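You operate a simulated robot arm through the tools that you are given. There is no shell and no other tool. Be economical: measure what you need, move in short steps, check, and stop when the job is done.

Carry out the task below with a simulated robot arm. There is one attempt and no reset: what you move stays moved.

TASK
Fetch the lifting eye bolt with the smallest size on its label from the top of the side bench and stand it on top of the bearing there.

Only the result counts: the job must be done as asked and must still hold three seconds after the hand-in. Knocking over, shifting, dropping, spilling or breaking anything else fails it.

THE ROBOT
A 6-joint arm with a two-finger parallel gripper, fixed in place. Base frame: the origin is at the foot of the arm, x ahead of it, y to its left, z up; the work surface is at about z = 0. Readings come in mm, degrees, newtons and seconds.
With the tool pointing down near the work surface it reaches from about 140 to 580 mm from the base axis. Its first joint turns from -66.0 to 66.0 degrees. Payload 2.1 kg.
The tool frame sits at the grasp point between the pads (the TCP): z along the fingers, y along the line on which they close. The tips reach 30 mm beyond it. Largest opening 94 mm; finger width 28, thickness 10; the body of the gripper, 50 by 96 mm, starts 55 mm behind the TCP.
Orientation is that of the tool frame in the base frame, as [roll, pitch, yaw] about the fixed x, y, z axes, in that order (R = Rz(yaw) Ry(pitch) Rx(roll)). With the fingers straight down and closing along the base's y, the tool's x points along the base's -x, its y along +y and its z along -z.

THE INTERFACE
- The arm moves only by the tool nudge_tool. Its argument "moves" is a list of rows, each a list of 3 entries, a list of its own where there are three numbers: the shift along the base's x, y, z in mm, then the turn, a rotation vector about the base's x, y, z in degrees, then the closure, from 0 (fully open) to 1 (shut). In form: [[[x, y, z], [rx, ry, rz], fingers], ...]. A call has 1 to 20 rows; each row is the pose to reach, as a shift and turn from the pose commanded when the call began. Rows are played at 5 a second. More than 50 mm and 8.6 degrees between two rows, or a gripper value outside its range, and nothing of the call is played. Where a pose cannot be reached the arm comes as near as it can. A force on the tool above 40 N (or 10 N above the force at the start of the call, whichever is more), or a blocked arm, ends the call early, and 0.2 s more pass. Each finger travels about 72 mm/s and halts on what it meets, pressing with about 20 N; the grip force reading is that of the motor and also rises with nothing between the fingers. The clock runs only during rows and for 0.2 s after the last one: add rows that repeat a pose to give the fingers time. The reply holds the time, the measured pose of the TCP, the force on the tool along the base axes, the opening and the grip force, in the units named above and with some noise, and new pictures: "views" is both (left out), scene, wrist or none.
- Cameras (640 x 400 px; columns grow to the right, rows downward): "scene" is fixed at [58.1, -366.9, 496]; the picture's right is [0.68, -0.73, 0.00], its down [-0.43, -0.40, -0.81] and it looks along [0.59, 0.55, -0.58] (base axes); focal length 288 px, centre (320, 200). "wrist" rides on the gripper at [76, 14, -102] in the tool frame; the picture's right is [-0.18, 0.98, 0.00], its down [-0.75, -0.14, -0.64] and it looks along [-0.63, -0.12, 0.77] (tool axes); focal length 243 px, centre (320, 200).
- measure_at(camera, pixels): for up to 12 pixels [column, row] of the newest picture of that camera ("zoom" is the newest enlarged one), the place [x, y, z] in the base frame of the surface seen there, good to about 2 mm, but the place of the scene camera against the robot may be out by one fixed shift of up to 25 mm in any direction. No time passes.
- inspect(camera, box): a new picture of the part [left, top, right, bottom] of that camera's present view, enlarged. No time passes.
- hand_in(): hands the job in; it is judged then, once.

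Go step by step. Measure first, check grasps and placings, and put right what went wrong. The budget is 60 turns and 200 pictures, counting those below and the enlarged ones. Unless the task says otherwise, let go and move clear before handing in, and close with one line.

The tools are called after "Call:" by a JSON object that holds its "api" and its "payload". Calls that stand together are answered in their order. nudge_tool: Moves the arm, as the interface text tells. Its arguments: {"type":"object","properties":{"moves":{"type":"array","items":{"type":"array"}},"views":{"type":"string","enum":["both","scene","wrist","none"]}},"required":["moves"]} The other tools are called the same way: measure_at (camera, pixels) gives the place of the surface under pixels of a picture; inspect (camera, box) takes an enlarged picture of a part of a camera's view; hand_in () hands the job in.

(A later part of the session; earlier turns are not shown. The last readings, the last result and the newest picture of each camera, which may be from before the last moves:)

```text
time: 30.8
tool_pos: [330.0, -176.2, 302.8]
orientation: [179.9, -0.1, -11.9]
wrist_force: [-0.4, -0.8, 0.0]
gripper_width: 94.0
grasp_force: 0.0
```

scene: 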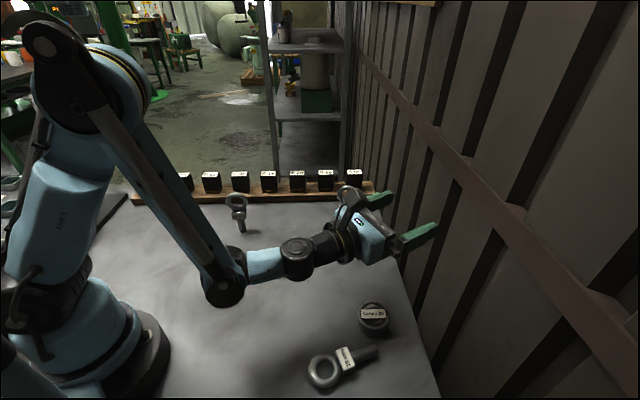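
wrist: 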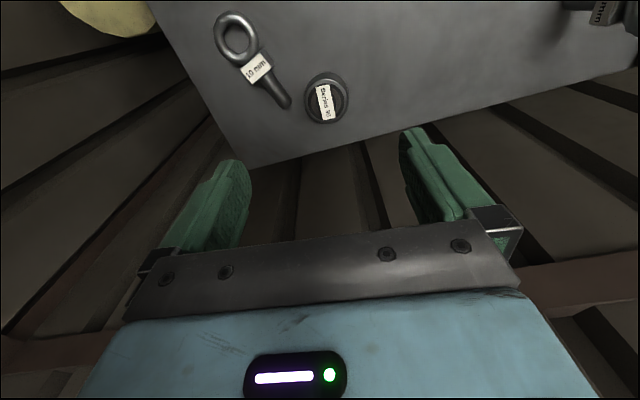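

Now I'll swing the yaw back and hover over the lying bolt for an accurate look.

Call:
{"api": "nudge_tool", "payload": {"moves": [[[-4, -4, -3], [0, 0, 8], 0], [[-8, -8, -5], [0, 0, 16], 0], [[-12, -12, -8], [0, 0, 24], 0], [[-16, -16, -10], [0, 0, 32], 0], [[-20, -20, -13], [0, 0, 40], 0], [[-24, -24, -16], [0, 0, 48], 0], [[-28, -28, -18], [0, 0, 56], 0], [[-32, -32, -21], [0, 0, 64], 0], [[-36, -36, -24], [0, 0, 72], 0], [[-40, -40, -26], [0, 0, 80], 0], [[-44, -44, -29], [0, 0, 88], 0], [[-48, -48, -32], [0, 0, 96], 0], [[-52, -52, -34], [0, 0, 104], 0], [[-56, -56, -37], [0, 0, 112], 0], [[-60, -60, -40], [0, 0, 120], 0], [[-64, -64, -42], [0, 0, 128], 0], [[-68, -68, -45], [0, 0, 136], 0], [[-72, -72, -48], [0, 0, 144], 0], [[-76, -76, -50], [0, 0, 152], 0], [[-80, -79, -52], [0, 0, 160], 0]]}}

Call:
{"api": "inspect", "payload": {"camera": "wrist", "box": [240, 20, 400, 140]}}

```text
time: 35.0
tool_pos: [251.1, -257.6, 249.8]
orientation: [180.0, 0.0, 148.3]
wrist_force: [-0.1, 0.4, -0.4]
gripper_width: 93.6
grasp_force: 0.1
```

scene: 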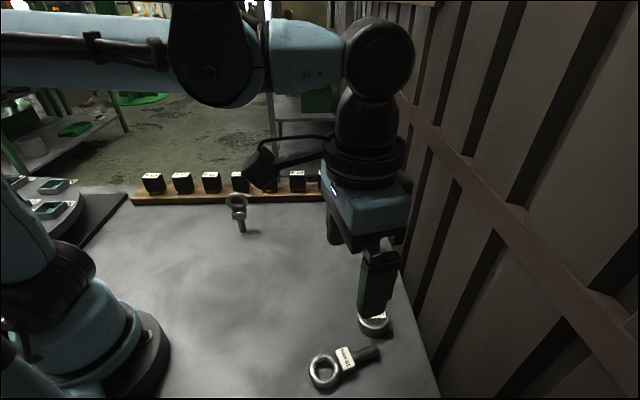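
wrist: 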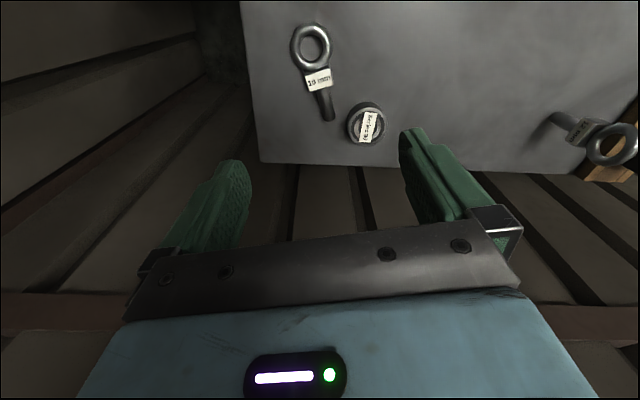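

```text
3.33 times, centred on (320, 80) of wrist
```

zoom: 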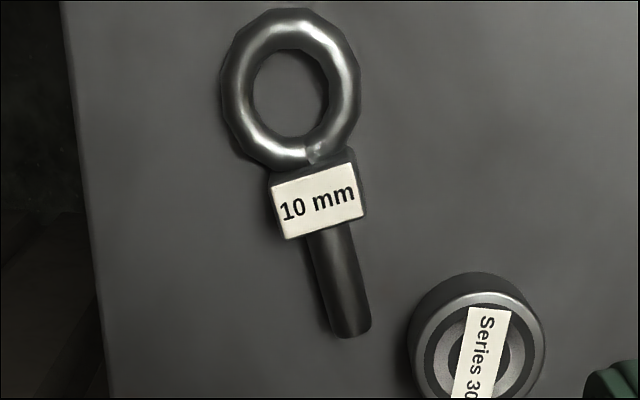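

The picture is clear: ring, block and shank are all visible. I'll measure them along the axis.

Call:
{"api": "measure_at", "payload": {"camera": "zoom", "pixels": [[275, 188], [353, 168], [361, 212], [288, 233], [318, 200], [335, 250], [350, 325], [340, 280], [285, 20], [240, 95], [345, 90], [292, 152]]}}

Call:
{"api": "inspect", "payload": {"camera": "scene", "box": [300, 335, 390, 395]}}

```text
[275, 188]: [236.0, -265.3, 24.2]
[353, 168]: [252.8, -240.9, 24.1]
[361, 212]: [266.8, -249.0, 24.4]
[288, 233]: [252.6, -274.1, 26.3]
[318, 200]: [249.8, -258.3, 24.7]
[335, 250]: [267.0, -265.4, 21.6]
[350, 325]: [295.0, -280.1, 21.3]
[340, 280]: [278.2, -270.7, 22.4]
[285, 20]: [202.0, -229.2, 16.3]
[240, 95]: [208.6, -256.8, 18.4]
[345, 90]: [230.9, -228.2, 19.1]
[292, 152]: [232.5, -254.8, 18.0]
```

```text
6.67 times, centred on (345, 365) of scene
```

zoom: 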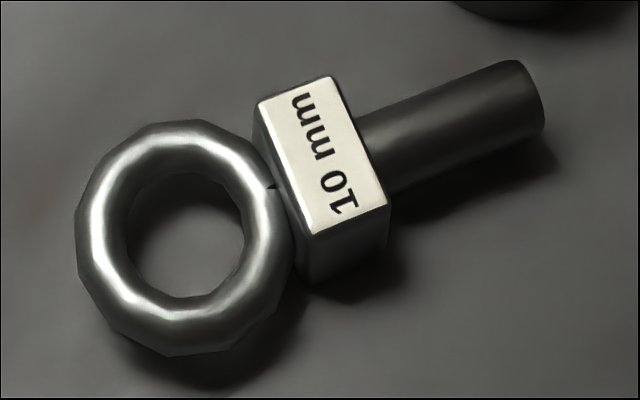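

The axis runs at -27.5°, ring centre about (220.5,-242.3), block centre (252,-257). The ring is wider than the block, so I'll pinch it across its widest diameter. Lifted there, the shank should swing down by itself. I'll align to yaw 152.5 and descend to just above it.

Call:
{"api": "nudge_tool", "payload": {"moves": [[[-15, 8, -30], [0, 0, 2], 0], [[-30.6, 15.3, -70], [0, 0, 4.2], 0], [[-30.6, 15.3, -110], [0, 0, 4.2], 0], [[-30.6, 15.3, -150], [0, 0, 4.2], 0], [[-30.6, 15.3, -180], [0, 0, 4.2], 0], [[-30.6, 15.3, -180], [0, 0, 4.2], 0]]}}

Call:
{"api": "inspect", "payload": {"camera": "wrist", "box": [220, 60, 430, 240]}}

```text
time: 36.4
tool_pos: [220.4, -240.6, 69.9]
orientation: [-180.0, -0.1, 152.5]
wrist_force: [-0.2, 0.6, -0.3]
gripper_width: 94.0
grasp_force: 0.0
```

scene: 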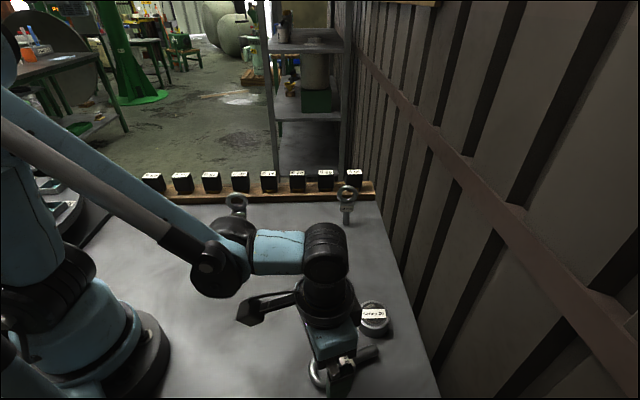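
wrist: 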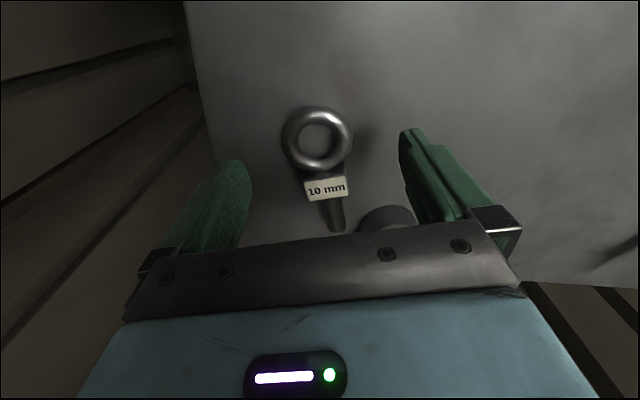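

```text
2.22 times, centred on (325, 150) of wrist
```

zoom: 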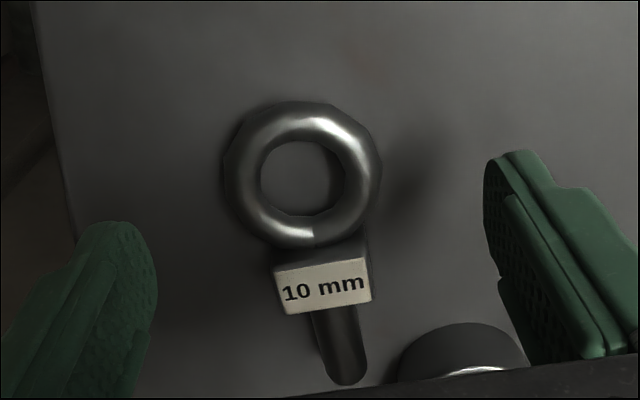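

The ring is between the fingers. I'll measure its sides before lowering the rest.

Call:
{"api": "measure_at", "payload": {"camera": "zoom", "pixels": [[240, 180], [362, 170], [300, 115], [305, 235], [275, 275], [368, 262], [278, 312], [370, 298], [340, 355], [322, 290]]}}

```text
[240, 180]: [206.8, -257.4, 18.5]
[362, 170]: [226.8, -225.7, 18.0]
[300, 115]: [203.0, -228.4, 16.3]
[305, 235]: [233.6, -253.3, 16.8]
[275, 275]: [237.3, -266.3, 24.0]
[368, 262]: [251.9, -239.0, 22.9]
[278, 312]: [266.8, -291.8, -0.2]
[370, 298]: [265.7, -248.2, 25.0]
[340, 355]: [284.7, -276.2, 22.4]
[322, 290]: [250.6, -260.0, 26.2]
```

The ring centre is about (218,-241.3). I'll shift about 2.5 mm toward it, lower to TCP z about 34 (tips 4 mm above the bench), and close.

Call:
{"api": "nudge_tool", "payload": {"moves": [[[-2.2, 1.2, -15], [0, 0, -1.5], 0], [[-2.2, 1.2, -28], [0, 0, -1.5], 0], [[-2.2, 1.2, -36], [0, 0, -1.5], 0], [[-2.2, 1.2, -36], [0, 0, -1.5], 0], [[-2.2, 1.2, -36], [0, 0, -1.5], 0.3], [[-2.2, 1.2, -36], [0, 0, -1.5], 0.6], [[-2.2, 1.2, -36], [0, 0, -1.5], 1], [[-2.2, 1.2, -36], [0, 0, -1.5], 1], [[-2.2, 1.2, -36], [0, 0, -1.5], 1]]}}

Call:
{"api": "inspect", "payload": {"camera": "wrist", "box": [240, 100, 400, 240]}}

```text
time: 38.4
tool_pos: [218.1, -240.6, 34.3]
orientation: [180.0, -0.1, 150.9]
wrist_force: [-0.4, -0.8, 0.3]
gripper_width: 49.7
grasp_force: 19.9
```

scene: 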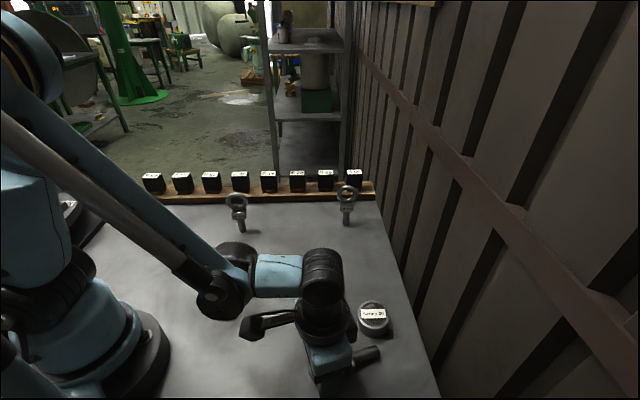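
wrist: 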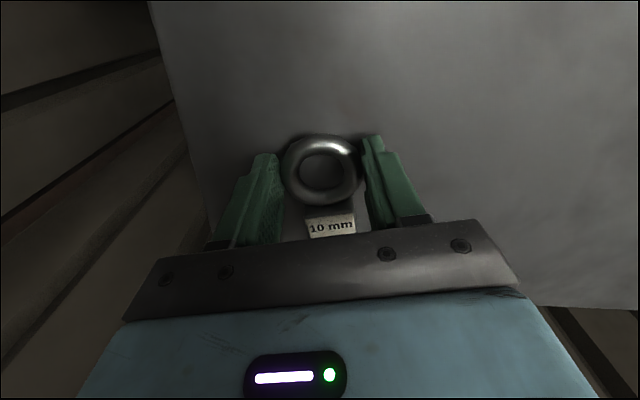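

```text
2.86 times, centred on (320, 170) of wrist
```

zoom: 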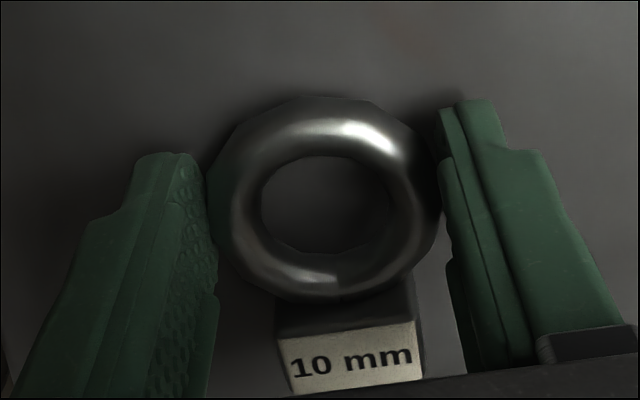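

The ring is pinched at 49.7 mm with 20 N. I'll lift slowly and see whether the shank swings down.

Call:
{"api": "nudge_tool", "payload": {"moves": [[[0, 0, 10], [0, 0, 0], 1], [[0, 0, 20], [0, 0, 0], 1], [[0, 0, 30], [0, 0, 0], 1], [[0, 0, 45], [0, 0, 0], 1], [[0, 0, 60], [0, 0, 0], 1], [[0, 0, 80], [0, 0, 0], 1], [[0, 0, 80], [0, 0, 0], 1]]}}

Call:
{"api": "inspect", "payload": {"camera": "wrist", "box": [240, 100, 400, 240]}}

Call:
{"api": "inspect", "payload": {"camera": "scene", "box": [270, 270, 400, 390]}}

```text
time: 40.0
tool_pos: [217.4, -240.8, 115.1]
orientation: [180.0, 0.0, 150.9]
wrist_force: [0.1, 0.0, -2.7]
gripper_width: 49.6
grasp_force: 19.9
```

scene: 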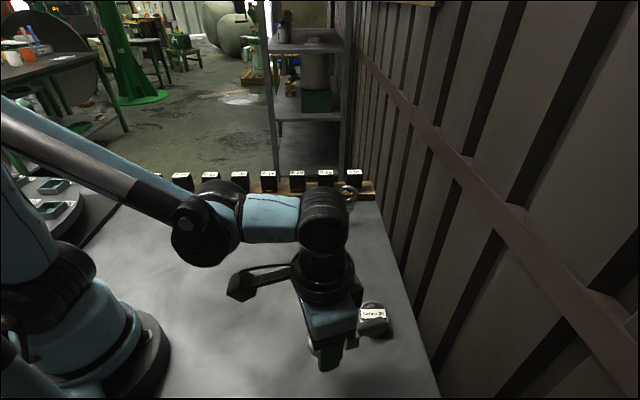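
wrist: 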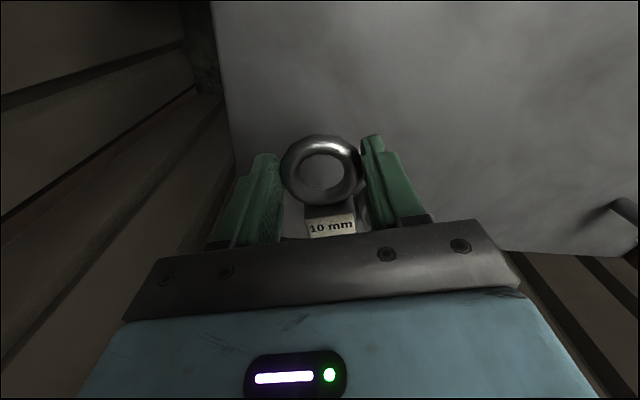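

```text
2.86 times, centred on (320, 170) of wrist
```

zoom: 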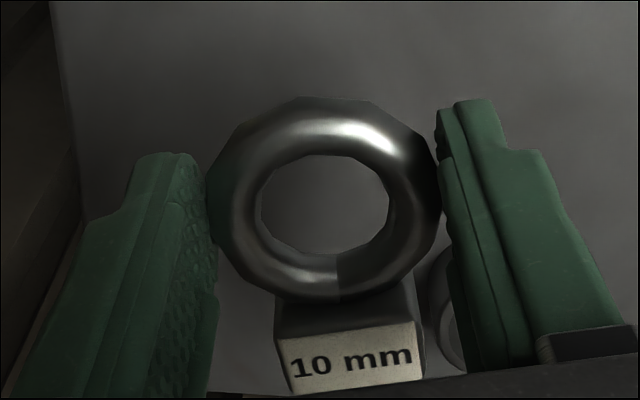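

```text
3.33 times, centred on (335, 330) of scene
```

zoom: 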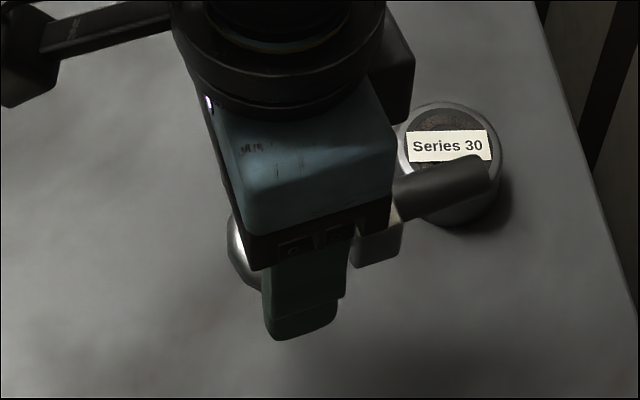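

The grip is firm enough that the bolt stays horizontal. Its shank tip is above the bearing, so I'll move to the empty middle of the bench. There I'll see whether a slightly relaxed closure lowers the grip force and lets gravity swing the shank down.

Call:
{"api": "nudge_tool", "payload": {"moves": [[[0, 0, 20], [0, 0, 0], 1], [[10, 30, 20], [0, 0, 0], 1], [[20, 60, 20], [0, 0, 0], 1], [[30, 90, 20], [0, 0, 0], 1], [[40, 110, 10], [0, 0, 0], 1], [[40, 110, -5], [0, 0, 0], 1], [[40, 110, -15], [0, 0, 0], 0.55], [[40, 110, -15], [0, 0, 0], 0.52], [[40, 110, -15], [0, 0, 0], 0.52]], "views": "scene"}}

```text
time: 42.0
tool_pos: [257.1, -129.9, 100.1]
orientation: [-180.0, -0.1, 150.8]
wrist_force: [0.0, -0.1, -1.8]
gripper_width: 49.7
grasp_force: 20.2
```

scene: 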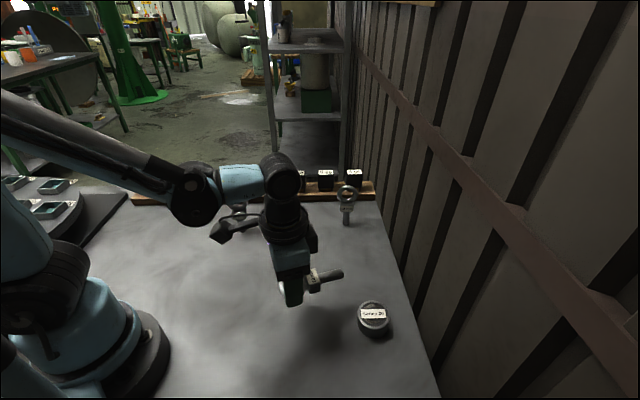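

Call:
{"api": "nudge_tool", "payload": {"moves": [[[0, 0, 0], [0, 0, 0], 0.49], [[0, 0, 0], [0, 0, 0], 0.485], [[0, 0, 0], [0, 0, 0], 0.485]], "views": "none"}}

```text
time: 42.8
tool_pos: [258.6, -130.7, 100.1]
orientation: [-180.0, 0.0, 151.0]
wrist_force: [-0.4, 0.2, -1.7]
gripper_width: 49.7
grasp_force: 19.6
```

Call:
{"api": "nudge_tool", "payload": {"moves": [[[0, 0, 0], [0, 0, 0], 0.48], [[0, 0, 0], [0, 0, 0], 0.477], [[0, 0, 0], [0, 0, 0], 0.477]], "views": "scene"}}

```text
time: 43.6
tool_pos: [256.7, -129.5, 99.9]
orientation: [179.9, 0.0, 151.0]
wrist_force: [-1.0, -0.3, 0.7]
gripper_width: 49.0
grasp_force: 0.1
```

scene: 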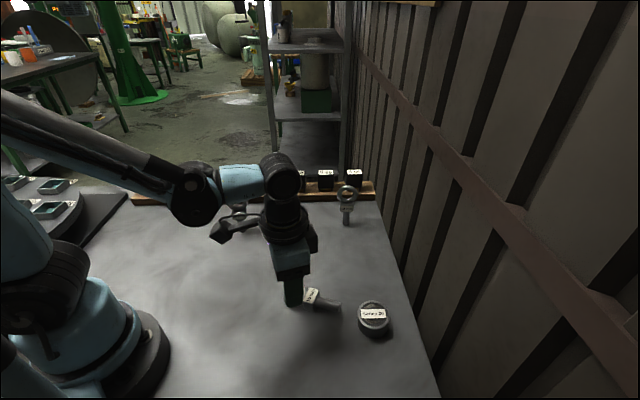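

The force dropped to about 0 and the shank drooped. I'll look at how the bolt sits now.

Call:
{"api": "inspect", "payload": {"camera": "scene", "box": [260, 240, 380, 340]}}

Call:
{"api": "inspect", "payload": {"camera": "wrist", "box": [220, 90, 420, 250]}}

```text
4.00 times, centred on (320, 290) of scene
```

zoom: 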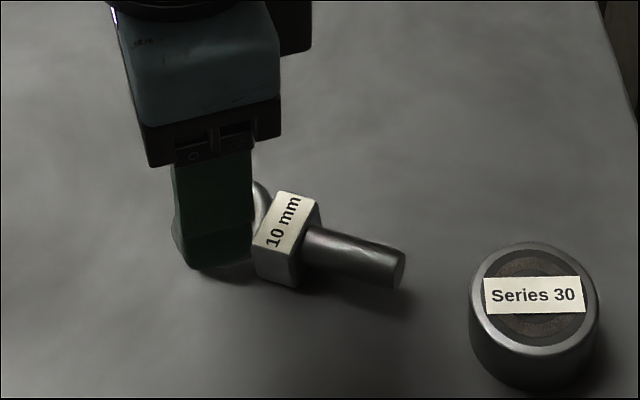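

```text
2.50 times, centred on (320, 170) of wrist
```

zoom: 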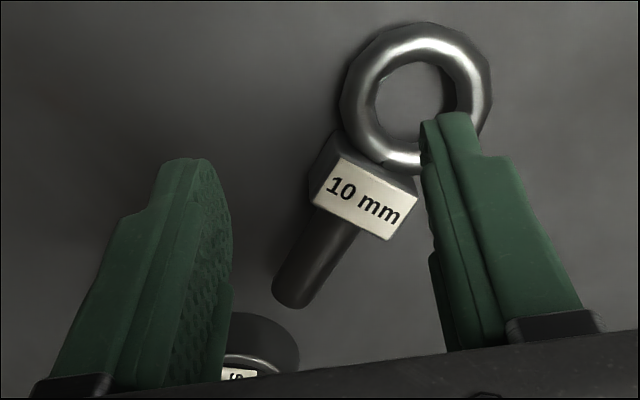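

The grip force is all-or-nothing, so the bolt dropped and lies flat again; nothing else was touched. Held by the ring, the bolt stays rigid, so I need a strong sideways tilt at the end. I'll rise, turn the yaw, and test that tilt empty above the bearing.

Call:
{"api": "nudge_tool", "payload": {"moves": [[[0, 0, 30], [0, 0, 0], 0.4], [[0, 0, 60], [0, 0, 0], 0.2], [[0, 0, 100], [0, 0, 8], 0.2], [[10, -15, 120], [0, 0, 16], 0.2], [[20, -30, 120], [0, 0, 24], 0.2], [[30, -45, 120], [0, 0, 32], 0.2], [[40, -60, 120], [0, 0, 40], 0.2], [[55, -75, 120], [0, 0, 48], 0.2], [[70, -90, 120], [0, 0, 56], 0.2], [[85, -100, 120], [0, 0, 64], 0.2], [[97, -101, 120], [0, 0, 72], 0.2], [[97, -101, 120], [0, 0, 80], 0.2], [[97, -101, 120], [0, 0, 83], 0.2], [[97, -101, 120], [0, 0, 83], 0.2]], "views": "scene"}}

```text
time: 46.6
tool_pos: [355.5, -229.4, 219.9]
orientation: [-179.9, -0.1, -126.1]
wrist_force: [0.2, -0.2, -0.1]
gripper_width: 75.2
grasp_force: 0.0
```

scene: 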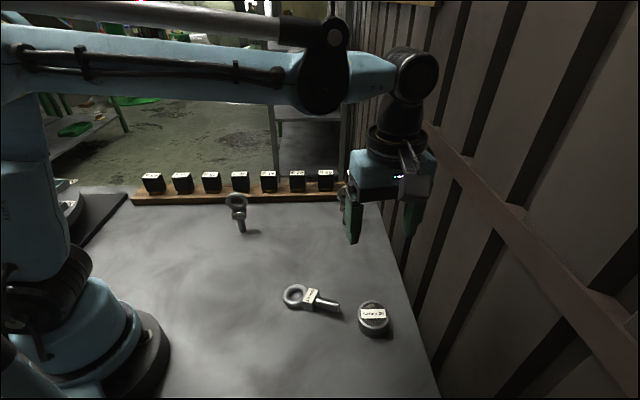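

Yaw turned fine. Now I'll test tilting the tool sideways toward the near edge, up to about 90°, still at z about 220.

Call:
{"api": "nudge_tool", "payload": {"moves": [[[0, 0, 0], [-6.5, 4.7, 0], 0.2], [[0, 0, 0], [-13, 9.4, 0], 0.2], [[0, 0, 0], [-19.4, 14.1, 0], 0.2], [[0, 0, 0], [-25.9, 18.8, 0], 0.2], [[0, 0, 0], [-32.4, 23.5, 0], 0.2], [[0, 0, 0], [-38.8, 28.2, 0], 0.2], [[0, 0, 0], [-45.3, 32.9, 0], 0.2], [[0, 0, 0], [-51.8, 37.6, 0], 0.2], [[0, 0, 0], [-58.2, 42.3, 0], 0.2], [[0, 0, 0], [-64.7, 47, 0], 0.2], [[0, 0, 0], [-71.2, 51.7, 0], 0.2], [[0, 0, 0], [-72.8, 52.9, 0], 0.2], [[0, 0, 0], [-72.8, 52.9, 0], 0.2]], "views": "scene"}}

```text
time: 49.4
tool_pos: [351.8, -245.6, 219.9]
orientation: [-53.1, -89.8, 107.4]
wrist_force: [-0.2, 0.7, 1.1]
gripper_width: 75.4
grasp_force: 0.0
out of reach, approached as far as the arm can: row 10, 11, 12, 13
```

scene: 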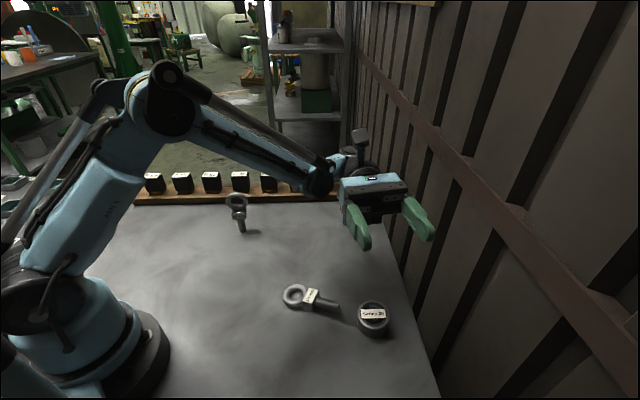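

A 90° sideways tilt is reachable. Now I'll test lowering it to z about 125, above the bearing and clear of everything.

Call:
{"api": "nudge_tool", "payload": {"moves": [[[0, 0, -25], [0, 0, 0], 0.2], [[0, 0, -50], [0, 0, 0], 0.2], [[0, 0, -75], [0, 0, 0], 0.2], [[0, 0, -90], [0, 0, 0], 0.2], [[0, 0, -90], [0, 0, 0], 0.2]], "views": "scene"}}

```text
time: 50.6
tool_pos: [352.4, -247.1, 129.5]
orientation: [-75.5, -89.8, 129.8]
wrist_force: [-0.6, 0.0, -0.2]
gripper_width: 75.2
grasp_force: 0.1
```

scene: 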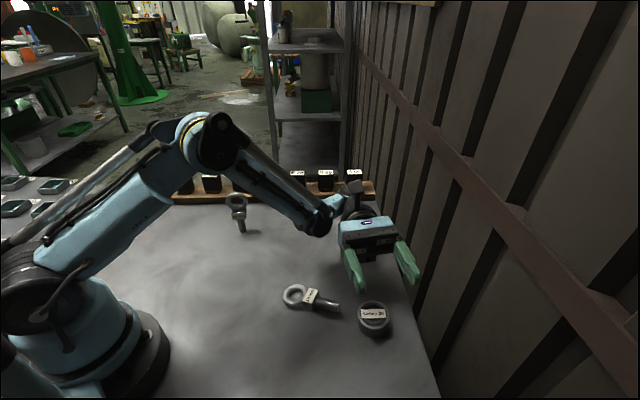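

Fully reachable at z 129, so the ring grip plus a 90° sideways tilt can place the bolt directly on the bearing. I'll measure the lying bolt's new place and go back up to tool-down.

Call:
{"api": "measure_at", "payload": {"camera": "scene", "pixels": [[285, 296], [302, 288], [295, 287], [297, 307], [312, 296], [337, 306], [374, 313], [373, 303]]}}

Call:
{"api": "nudge_tool", "payload": {"moves": [[[0, 0, 45], [0, 0, 0], 0.2], [[0, 0, 90], [0, 0, 0], 0.2], [[0, 0, 120], [6.5, -4.7, 0], 0.2], [[0, 0, 120], [13, -9.4, 0], 0.2], [[-10, 15, 120], [19.4, -14.1, 0], 0.2], [[-20, 25, 120], [25.9, -18.8, 0], 0.2], [[-30, 40, 120], [32.4, -23.5, 0], 0.2], [[-40, 50, 120], [38.8, -28.2, 0], 0.2], [[-50, 60, 120], [45.3, -32.9, 0], 0.2], [[-60, 70, 120], [51.8, -37.6, 0], 0.2], [[-70, 80, 120], [58.2, -42.3, 0], 0.2], [[-75, 90, 120], [64.7, -47, 0], 0.2], [[-75, 90, 120], [71.2, -51.7, 0], 0], [[-75, 90, 120], [72.8, -52.9, 0], 0], [[-75, 90, 120], [72.8, -52.9, 0], 0]]}}

```text
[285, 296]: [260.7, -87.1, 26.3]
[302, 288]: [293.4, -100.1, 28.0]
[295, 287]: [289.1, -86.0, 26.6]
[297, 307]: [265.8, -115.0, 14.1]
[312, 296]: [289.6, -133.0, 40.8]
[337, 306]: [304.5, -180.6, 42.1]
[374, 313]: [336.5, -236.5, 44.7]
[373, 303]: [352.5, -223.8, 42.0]
```

```text
time: 53.8
tool_pos: [277.0, -154.8, 249.1]
orientation: [-180.0, 0.0, -126.1]
wrist_force: [-1.0, 0.9, 0.4]
gripper_width: 94.0
grasp_force: 0.1
```

scene: 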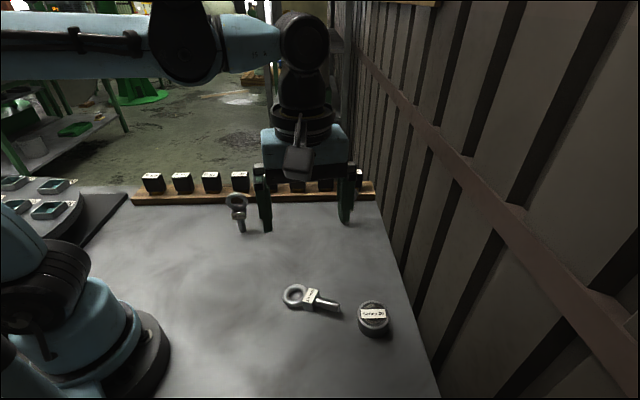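
wrist: 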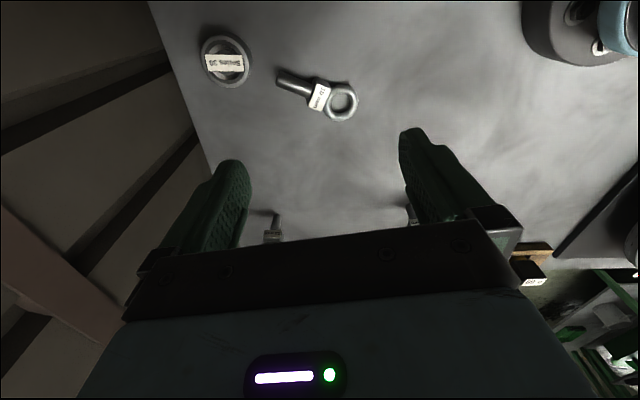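

The wrist view has the bolt clearly in sight: ring (341,101), block (319,97), tip (281,80). I'll zoom and measure it.

Call:
{"api": "inspect", "payload": {"camera": "wrist", "box": [265, 55, 375, 135]}}

Call:
{"api": "measure_at", "payload": {"camera": "wrist", "pixels": [[341, 84], [340, 118], [330, 100], [354, 100], [319, 96], [300, 87], [285, 81]]}}

```text
5.00 times, centred on (320, 95) of wrist
```

zoom: 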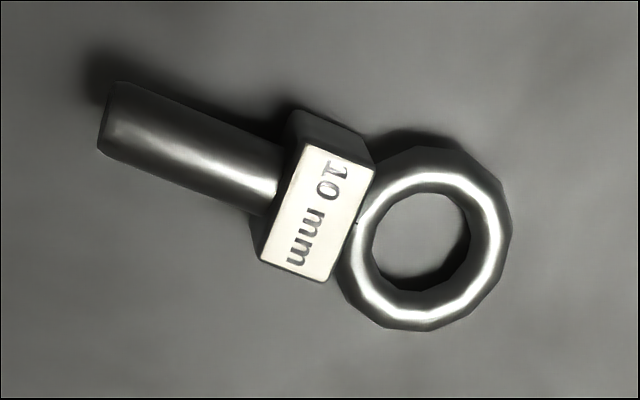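

```text
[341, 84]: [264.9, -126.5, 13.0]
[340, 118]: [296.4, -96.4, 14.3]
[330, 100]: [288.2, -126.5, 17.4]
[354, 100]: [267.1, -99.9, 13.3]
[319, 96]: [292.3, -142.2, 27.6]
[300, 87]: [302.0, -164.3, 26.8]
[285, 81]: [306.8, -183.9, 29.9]
```

The bolt now points along about -68.5°, with the ring centre near (279,-112). The shank tip seems raised: its top is at z 30 while the ring top is at 14. I'll turn yaw to 111.5 and hover closer to measure precisely.

Call:
{"api": "nudge_tool", "payload": {"moves": [[[0, 2, 0], [0, 0, -8], 0], [[1, 4, 0], [0, 0, -16], 0], [[1, 6, 0], [0, 0, -24], 0], [[2, 8, 0], [0, 0, -32], 0], [[2, 10, 0], [0, 0, -40], 0], [[3, 12, -5], [0, 0, -48], 0], [[4, 15, -15], [0, 0, -56], 0], [[5, 18, -25], [0, 0, -64], 0], [[6, 20, -35], [0, 0, -72], 0], [[6, 22, -45], [0, 0, -80], 0], [[6, 24, -55], [0, 0, -88], 0], [[6, 26, -65], [0, 0, -96], 0], [[6, 28, -75], [0, 0, -104], 0], [[6, 30, -85], [0, 0, -112], 0], [[6, 35, -95], [0, 0, -120], 0], [[4, 40, -105], [0, 0, -122.4], 0], [[2, 42, -110], [0, 0, -122.4], 0], [[2, 42, -110], [0, 0, -122.4], 0]]}}

Call:
{"api": "inspect", "payload": {"camera": "wrist", "box": [240, 40, 400, 160]}}

Call:
{"api": "inspect", "payload": {"camera": "scene", "box": [270, 270, 350, 330]}}

```text
time: 57.6
tool_pos: [279.3, -113.7, 138.8]
orientation: [180.0, 0.0, 111.5]
wrist_force: [0.7, -0.3, 0.6]
gripper_width: 94.0
grasp_force: 0.1
```

scene: 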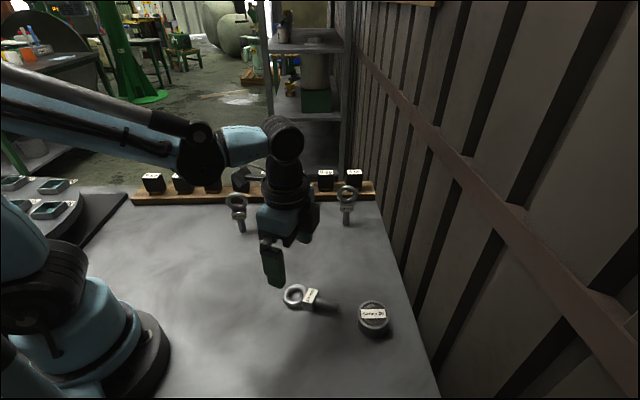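
wrist: 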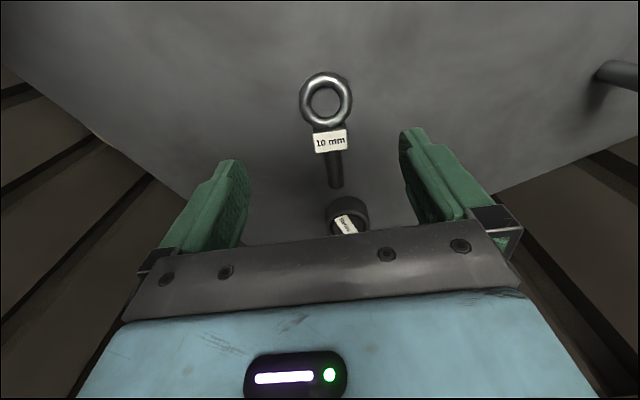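

```text
3.33 times, centred on (320, 100) of wrist
```

zoom: 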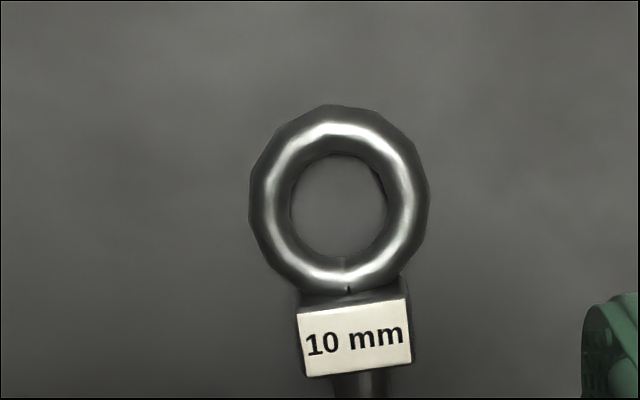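

```text
6.67 times, centred on (310, 300) of scene
```

zoom: 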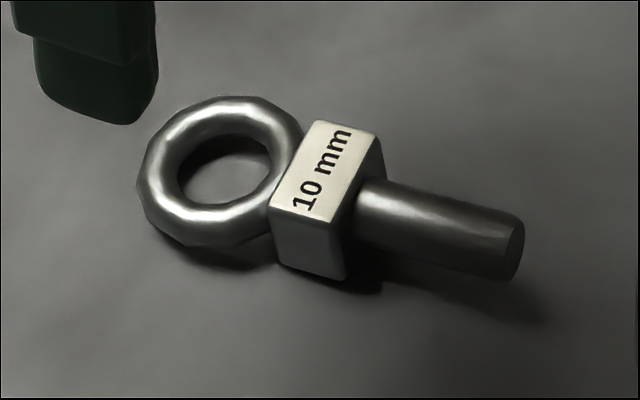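

Call:
{"api": "measure_at", "payload": {"camera": "wrist", "pixels": [[307, 96], [342, 97], [325, 78], [326, 124], [313, 134], [346, 130], [348, 147], [315, 152], [330, 142], [333, 160], [335, 172], [336, 184]]}}

Call:
{"api": "measure_at", "payload": {"camera": "scene", "pixels": [[296, 286], [290, 303], [312, 298], [318, 303], [326, 303], [332, 304], [337, 306]]}}

```text
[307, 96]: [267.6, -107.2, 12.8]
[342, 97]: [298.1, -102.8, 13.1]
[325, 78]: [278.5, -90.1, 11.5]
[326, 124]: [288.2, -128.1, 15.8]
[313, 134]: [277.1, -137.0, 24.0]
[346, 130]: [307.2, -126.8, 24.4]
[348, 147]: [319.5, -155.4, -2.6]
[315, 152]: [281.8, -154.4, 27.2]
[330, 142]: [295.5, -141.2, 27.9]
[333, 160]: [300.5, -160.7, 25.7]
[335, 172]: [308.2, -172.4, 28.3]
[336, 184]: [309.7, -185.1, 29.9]
```

```text
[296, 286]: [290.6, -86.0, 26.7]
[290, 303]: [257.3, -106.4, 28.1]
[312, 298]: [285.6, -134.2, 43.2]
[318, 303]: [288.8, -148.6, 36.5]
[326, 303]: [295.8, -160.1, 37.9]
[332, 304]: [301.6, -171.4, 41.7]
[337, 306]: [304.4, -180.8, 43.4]
```

The axis is at -71°, and the bolt really is propped with its shank raised about 8.5° (shank top 25.7→29.9, ring top 11.5→15.8). I'll lean the tool 8.5° to stay square to the bolt, with yaw 109 and ring centre about (283,-108), and descend partway to check.

Call:
{"api": "nudge_tool", "payload": {"moves": [[[1, 4, -25], [-4, -1.4, -1.2], 0], [[2.8, 8.6, -50], [-8.04, -2.77, -2.5], 0], [[2.8, 8.6, -75], [-8.04, -2.77, -2.5], 0], [[2.8, 8.6, -85], [-8.04, -2.77, -2.5], 0], [[2.8, 8.6, -85], [-8.04, -2.77, -2.5], 0]]}}

Call:
{"api": "inspect", "payload": {"camera": "wrist", "box": [220, 90, 420, 240]}}

```text
time: 58.8
tool_pos: [280.8, -105.7, 54.9]
orientation: [-179.9, 8.5, 109.0]
wrist_force: [0.1, 0.8, 1.3]
gripper_width: 93.9
grasp_force: 0.1
```

scene: 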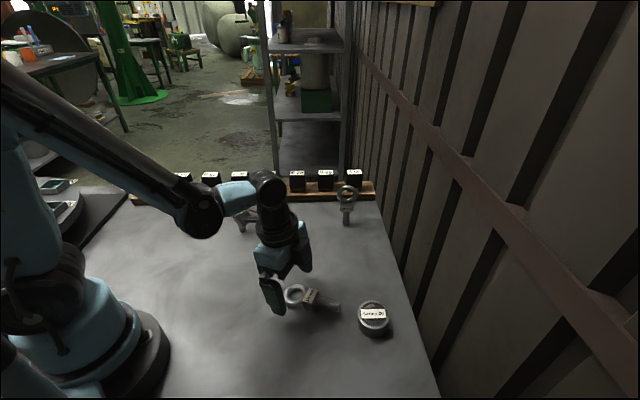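
wrist: 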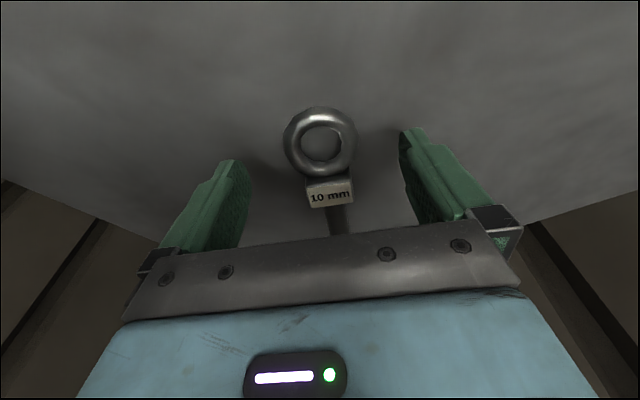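

```text
2.67 times, centred on (320, 165) of wrist
```

zoom: 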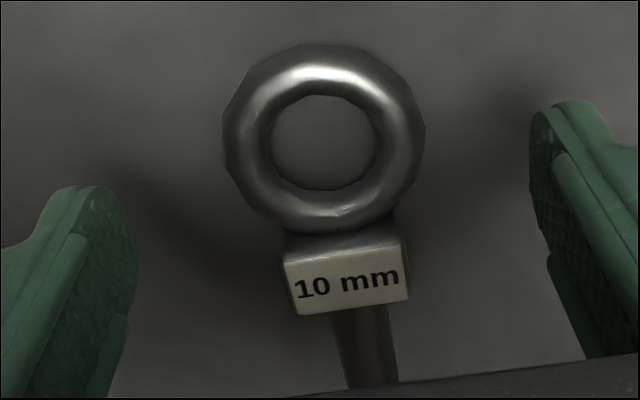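

The alignment looks good, with the ring centred between the fingers. I'll lower the last 21 mm and close.

Call:
{"api": "nudge_tool", "payload": {"moves": [[[1, 1, -10], [0, 0, 0], 0], [[1, 1, -18], [0, 0, 0], 0], [[1, 1, -21], [0, 0, 0], 0], [[1, 1, -21], [0, 0, 0], 0.3], [[1, 1, -21], [0, 0, 0], 0.6], [[1, 1, -21], [0, 0, 0], 1], [[1, 1, -21], [0, 0, 0], 1], [[1, 1, -21], [0, 0, 0], 1]], "views": "wrist"}}

```text
time: 60.6
tool_pos: [282.5, -105.2, 34.3]
orientation: [-179.9, 8.4, 108.9]
wrist_force: [0.1, -0.6, 0.3]
gripper_width: 49.7
grasp_force: 20.1
```

wrist: 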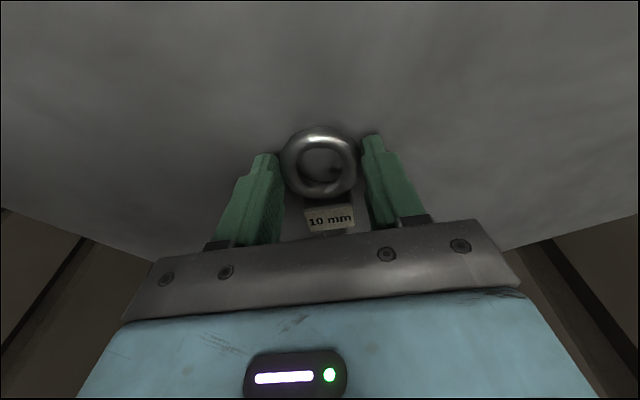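

Ring gripped at 49.7 mm. I'll lift high and bring the tool back to vertical, then look at how the bolt is held.

Call:
{"api": "nudge_tool", "payload": {"moves": [[[0, 0, 15], [0, 0, 0], 1], [[0, 0, 40], [0, 0, 0], 1], [[0, 0, 80], [0, 0, 0], 1], [[0, 0, 120], [4, 1.4, 0], 1], [[0, 0, 160], [8, 2.76, 0], 1], [[0, 0, 190], [8, 2.76, 0], 1], [[0, 0, 190], [8, 2.76, 0], 1]], "views": "both"}}

Call:
{"api": "inspect", "payload": {"camera": "wrist", "box": [240, 110, 400, 240]}}

```text
time: 62.2
tool_pos: [281.4, -104.8, 222.9]
orientation: [-179.9, -0.1, 109.0]
wrist_force: [-0.1, -0.1, -2.1]
gripper_width: 49.8
grasp_force: 19.7
```

scene: 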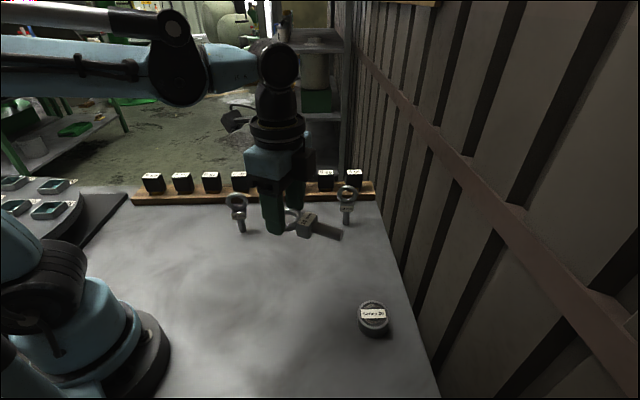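
wrist: 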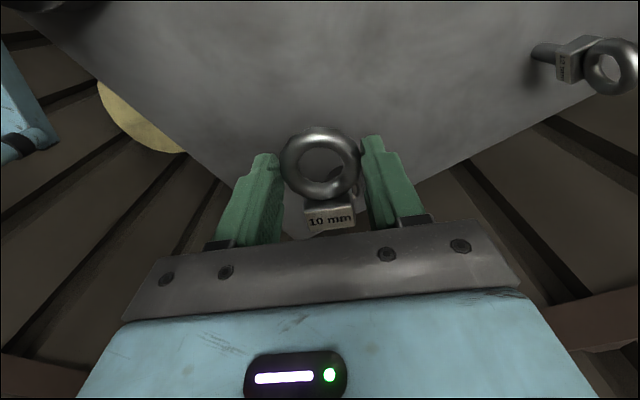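

```text
3.08 times, centred on (320, 175) of wrist
```

zoom: 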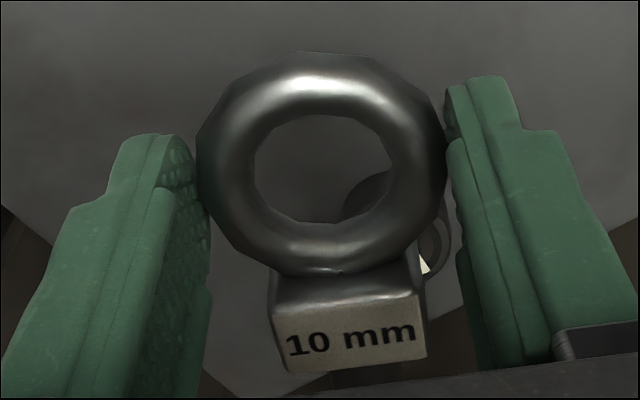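

It's held squarely. Now I'll yaw +125° while moving above the bearing at the same height.

Call:
{"api": "nudge_tool", "payload": {"moves": [[[4, -8, 3], [0, 0, 8], 1], [[9, -16, 5], [0, 0, 16], 1], [[14, -24, 8], [0, 0, 24], 1], [[18, -32, 10], [0, 0, 32], 1], [[23, -40, 10], [0, 0, 40], 1], [[28, -48, 10], [0, 0, 48], 1], [[32, -56, 10], [0, 0, 56], 1], [[37, -64, 10], [0, 0, 64], 1], [[42, -72, 10], [0, 0, 72], 1], [[46, -80, 10], [0, 0, 80], 1], [[51, -88, 10], [0, 0, 88], 1], [[56, -96, 10], [0, 0, 96], 1], [[60, -104, 10], [0, 0, 104], 1], [[65, -112, 10], [0, 0, 112], 1], [[70, -120, 10], [0, 0, 120], 1], [[74, -127, 10], [0, 0, 125], 1], [[74, -127, 10], [0, 0, 125], 1]], "views": "none"}}

```text
time: 65.8
tool_pos: [357.5, -231.2, 233.5]
orientation: [-179.8, 0.0, -125.9]
wrist_force: [-0.6, -0.4, -2.3]
gripper_width: 49.7
grasp_force: 19.7
```

Now the 90° sideways tilt that brings the shank down. At this height the tip stays above z 140.

Call:
{"api": "nudge_tool", "payload": {"moves": [[[0, 0, 0], [-6.5, 4.7, 0], 1], [[0, 0, 0], [-13, 9.4, 0], 1], [[0, 0, 0], [-19.4, 14.1, 0], 1], [[0, 0, 0], [-25.9, 18.8, 0], 1], [[0, 0, 0], [-32.4, 23.5, 0], 1], [[0, 0, 0], [-38.8, 28.2, 0], 1], [[0, 0, 0], [-45.3, 32.9, 0], 1], [[0, 0, 0], [-51.8, 37.6, 0], 1], [[0, 0, 0], [-58.2, 42.3, 0], 1], [[0, 0, 0], [-64.7, 47, 0], 1], [[0, 0, -10], [-71.2, 51.7, 0], 1], [[0, 0, -30], [-72.8, 52.9, 0], 1], [[0, 0, -50], [-72.8, 52.9, 0], 1], [[0, 0, -50], [-72.8, 52.9, 0], 1]]}}

Call:
{"api": "inspect", "payload": {"camera": "scene", "box": [320, 190, 440, 340]}}

Call:
{"api": "inspect", "payload": {"camera": "wrist", "box": [240, 110, 400, 240]}}

```text
time: 68.8
tool_pos: [354.8, -244.7, 183.6]
orientation: [-55.1, -89.8, 109.5]
wrist_force: [-0.2, 0.7, -2.5]
gripper_width: 49.6
grasp_force: 20.0
out of reach, approached as far as the arm can: row 10, 11, 12, 13, 14
```

scene: 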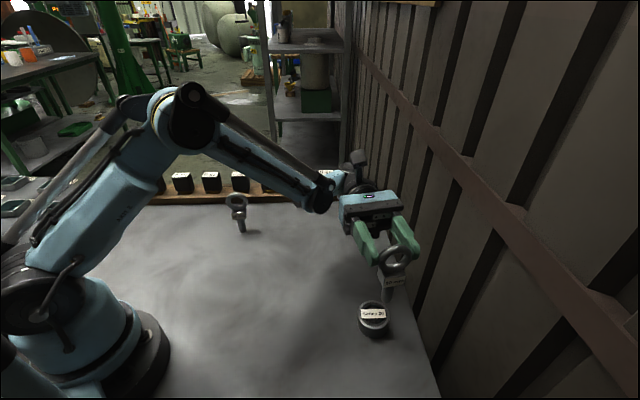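
wrist: 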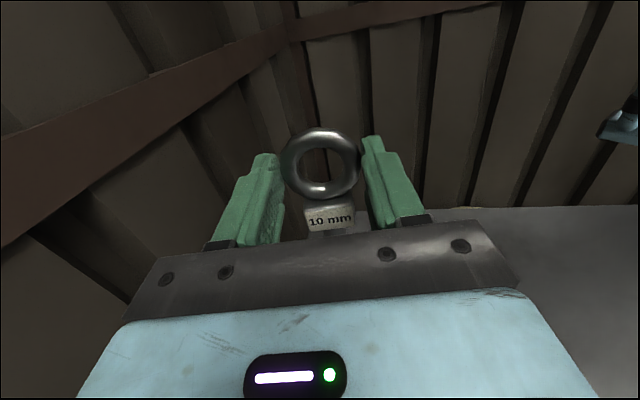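

```text
2.67 times, centred on (380, 265) of scene
```

zoom: 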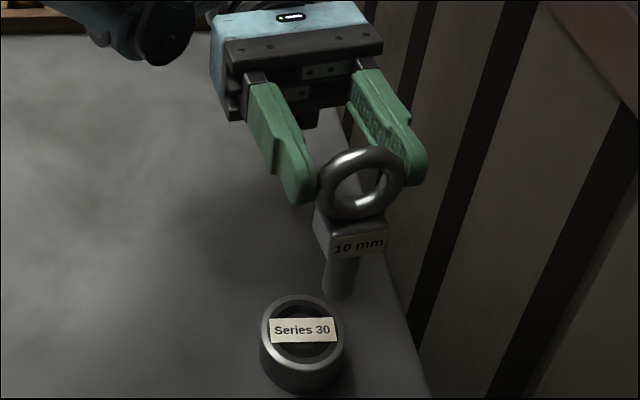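

```text
3.08 times, centred on (320, 175) of wrist
```

zoom: 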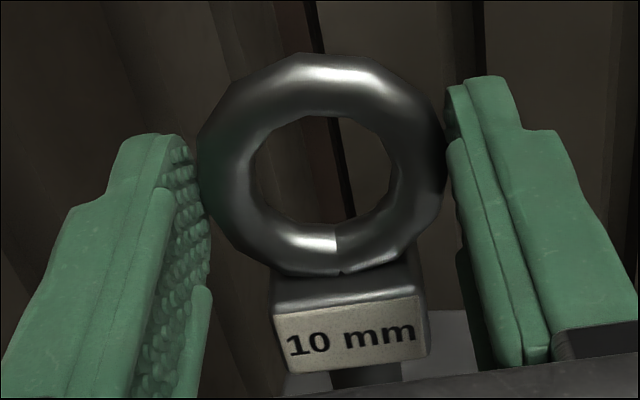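

The bolt hangs shank-down right beside the bearing. I'll measure the shank at several heights to check it is vertical, and re-measure the bearing in the same view so the camera shift cancels.

Call:
{"api": "inspect", "payload": {"camera": "scene", "box": [350, 235, 430, 335]}}

Call:
{"api": "measure_at", "payload": {"camera": "scene", "pixels": [[387, 299], [388, 294], [388, 289], [383, 296], [392, 296], [385, 289], [393, 289], [374, 314], [360, 312], [388, 312], [373, 302], [373, 327]]}}

```text
4.00 times, centred on (390, 285) of scene
```

zoom: 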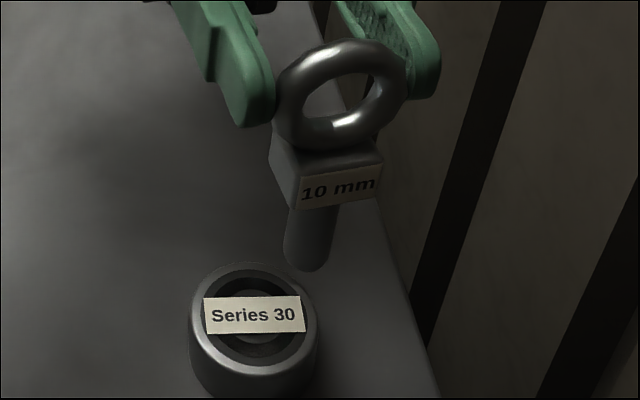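

```text
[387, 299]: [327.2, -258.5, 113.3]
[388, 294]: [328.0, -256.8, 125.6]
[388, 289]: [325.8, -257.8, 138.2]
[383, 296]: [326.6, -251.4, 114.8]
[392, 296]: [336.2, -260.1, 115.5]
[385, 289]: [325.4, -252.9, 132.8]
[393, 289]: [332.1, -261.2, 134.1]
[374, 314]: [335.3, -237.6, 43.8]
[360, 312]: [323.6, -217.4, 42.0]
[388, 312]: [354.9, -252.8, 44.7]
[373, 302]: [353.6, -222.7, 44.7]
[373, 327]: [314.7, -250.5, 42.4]
```

The shank is vertical within about 2-3°, and its axis is about (+2,+18) mm short of the bearing centre. The current heading is at the reach limit and puts the wrist near the 12 mm bolt. I'll swing the heading +24° about vertical and shift to line up above the bearing.

Call:
{"api": "nudge_tool", "payload": {"moves": [[[-2, 5, 0], [0, 0, 6], 1], [[-4, 11, 0], [0, 0, 12], 1], [[-6, 16, 0], [0, 0, 18], 1], [[-7.4, 21.6, 0], [0, 0, 24], 1], [[-7.4, 21.6, -10], [0, 0, 24], 1], [[-7.4, 21.6, -20], [0, 0, 24], 1], [[-7.4, 21.6, -20], [0, 0, 24], 1]]}}

Call:
{"api": "inspect", "payload": {"camera": "scene", "box": [340, 240, 420, 340]}}

```text
time: 70.4
tool_pos: [347.8, -224.8, 163.3]
orientation: [-93.1, -90.0, 171.3]
wrist_force: [0.0, 0.0, -1.1]
gripper_width: 49.8
grasp_force: 20.1
```

scene: 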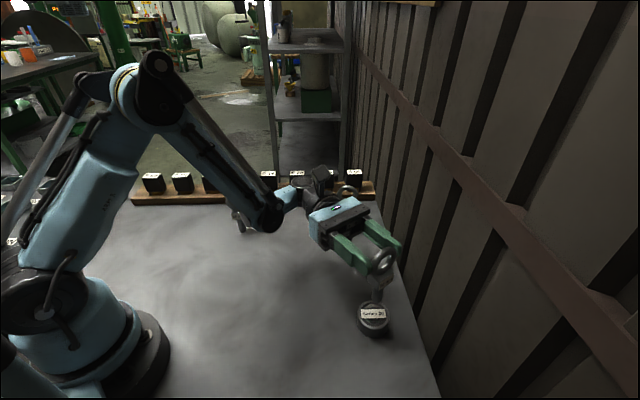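
wrist: 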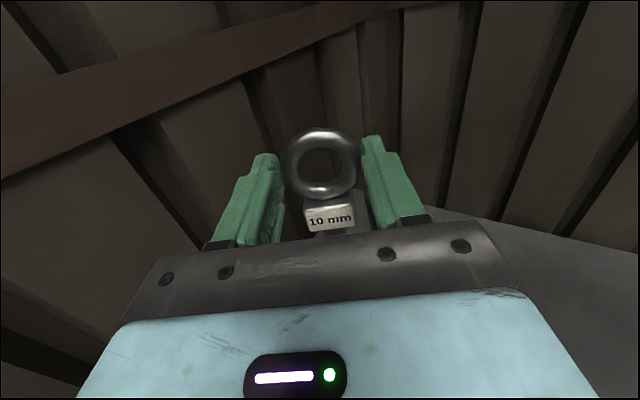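

```text
4.00 times, centred on (380, 290) of scene
```

zoom: 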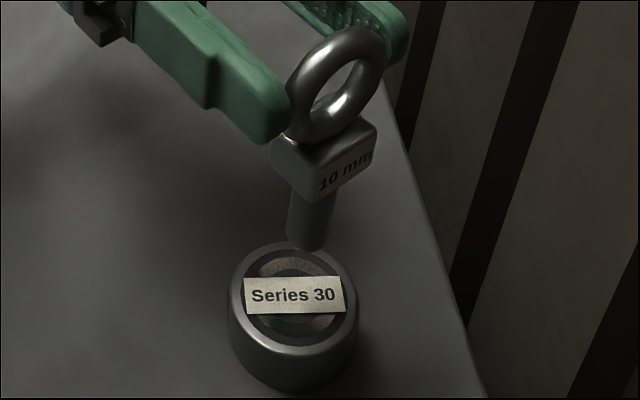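

The pose was reached exactly. I'll measure the shank and bearing in this zoom for verticality and centring.

Call:
{"api": "measure_at", "payload": {"camera": "zoom", "pixels": [[312, 205], [311, 215], [310, 225], [308, 238], [292, 205], [333, 205], [290, 225], [329, 225], [232, 295], [352, 290], [295, 248], [290, 345]]}}

Call:
{"api": "measure_at", "payload": {"camera": "wrist", "pixels": [[295, 165], [347, 162], [322, 135], [320, 192], [308, 209], [350, 205], [310, 226], [352, 222]]}}

```text
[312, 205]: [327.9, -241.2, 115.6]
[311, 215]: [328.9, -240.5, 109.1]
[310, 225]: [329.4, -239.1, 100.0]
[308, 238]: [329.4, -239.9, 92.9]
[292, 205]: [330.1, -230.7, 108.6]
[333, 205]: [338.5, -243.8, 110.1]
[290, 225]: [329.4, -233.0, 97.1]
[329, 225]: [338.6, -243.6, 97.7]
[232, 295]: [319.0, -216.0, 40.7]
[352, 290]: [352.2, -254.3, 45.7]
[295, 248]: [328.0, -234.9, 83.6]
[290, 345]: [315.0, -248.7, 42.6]
```

```text
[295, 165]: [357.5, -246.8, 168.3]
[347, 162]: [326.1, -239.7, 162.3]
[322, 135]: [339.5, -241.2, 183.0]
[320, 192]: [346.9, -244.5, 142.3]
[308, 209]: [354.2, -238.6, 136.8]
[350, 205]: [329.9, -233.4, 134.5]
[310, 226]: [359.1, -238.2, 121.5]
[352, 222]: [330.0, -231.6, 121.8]
```

The shank axis comes out at about (341.5,-248.7) true, against the bearing's (342,-248.5), and ring, block and shank line up within about 1° fore and aft. I'll take one tight zoom to check sideways lean.

Call:
{"api": "inspect", "payload": {"camera": "scene", "box": [362, 270, 398, 310]}}

```text
10.00 times, centred on (380, 290) of scene
```

zoom: 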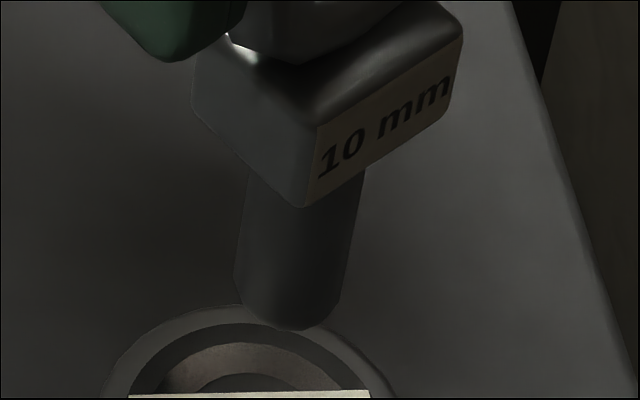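

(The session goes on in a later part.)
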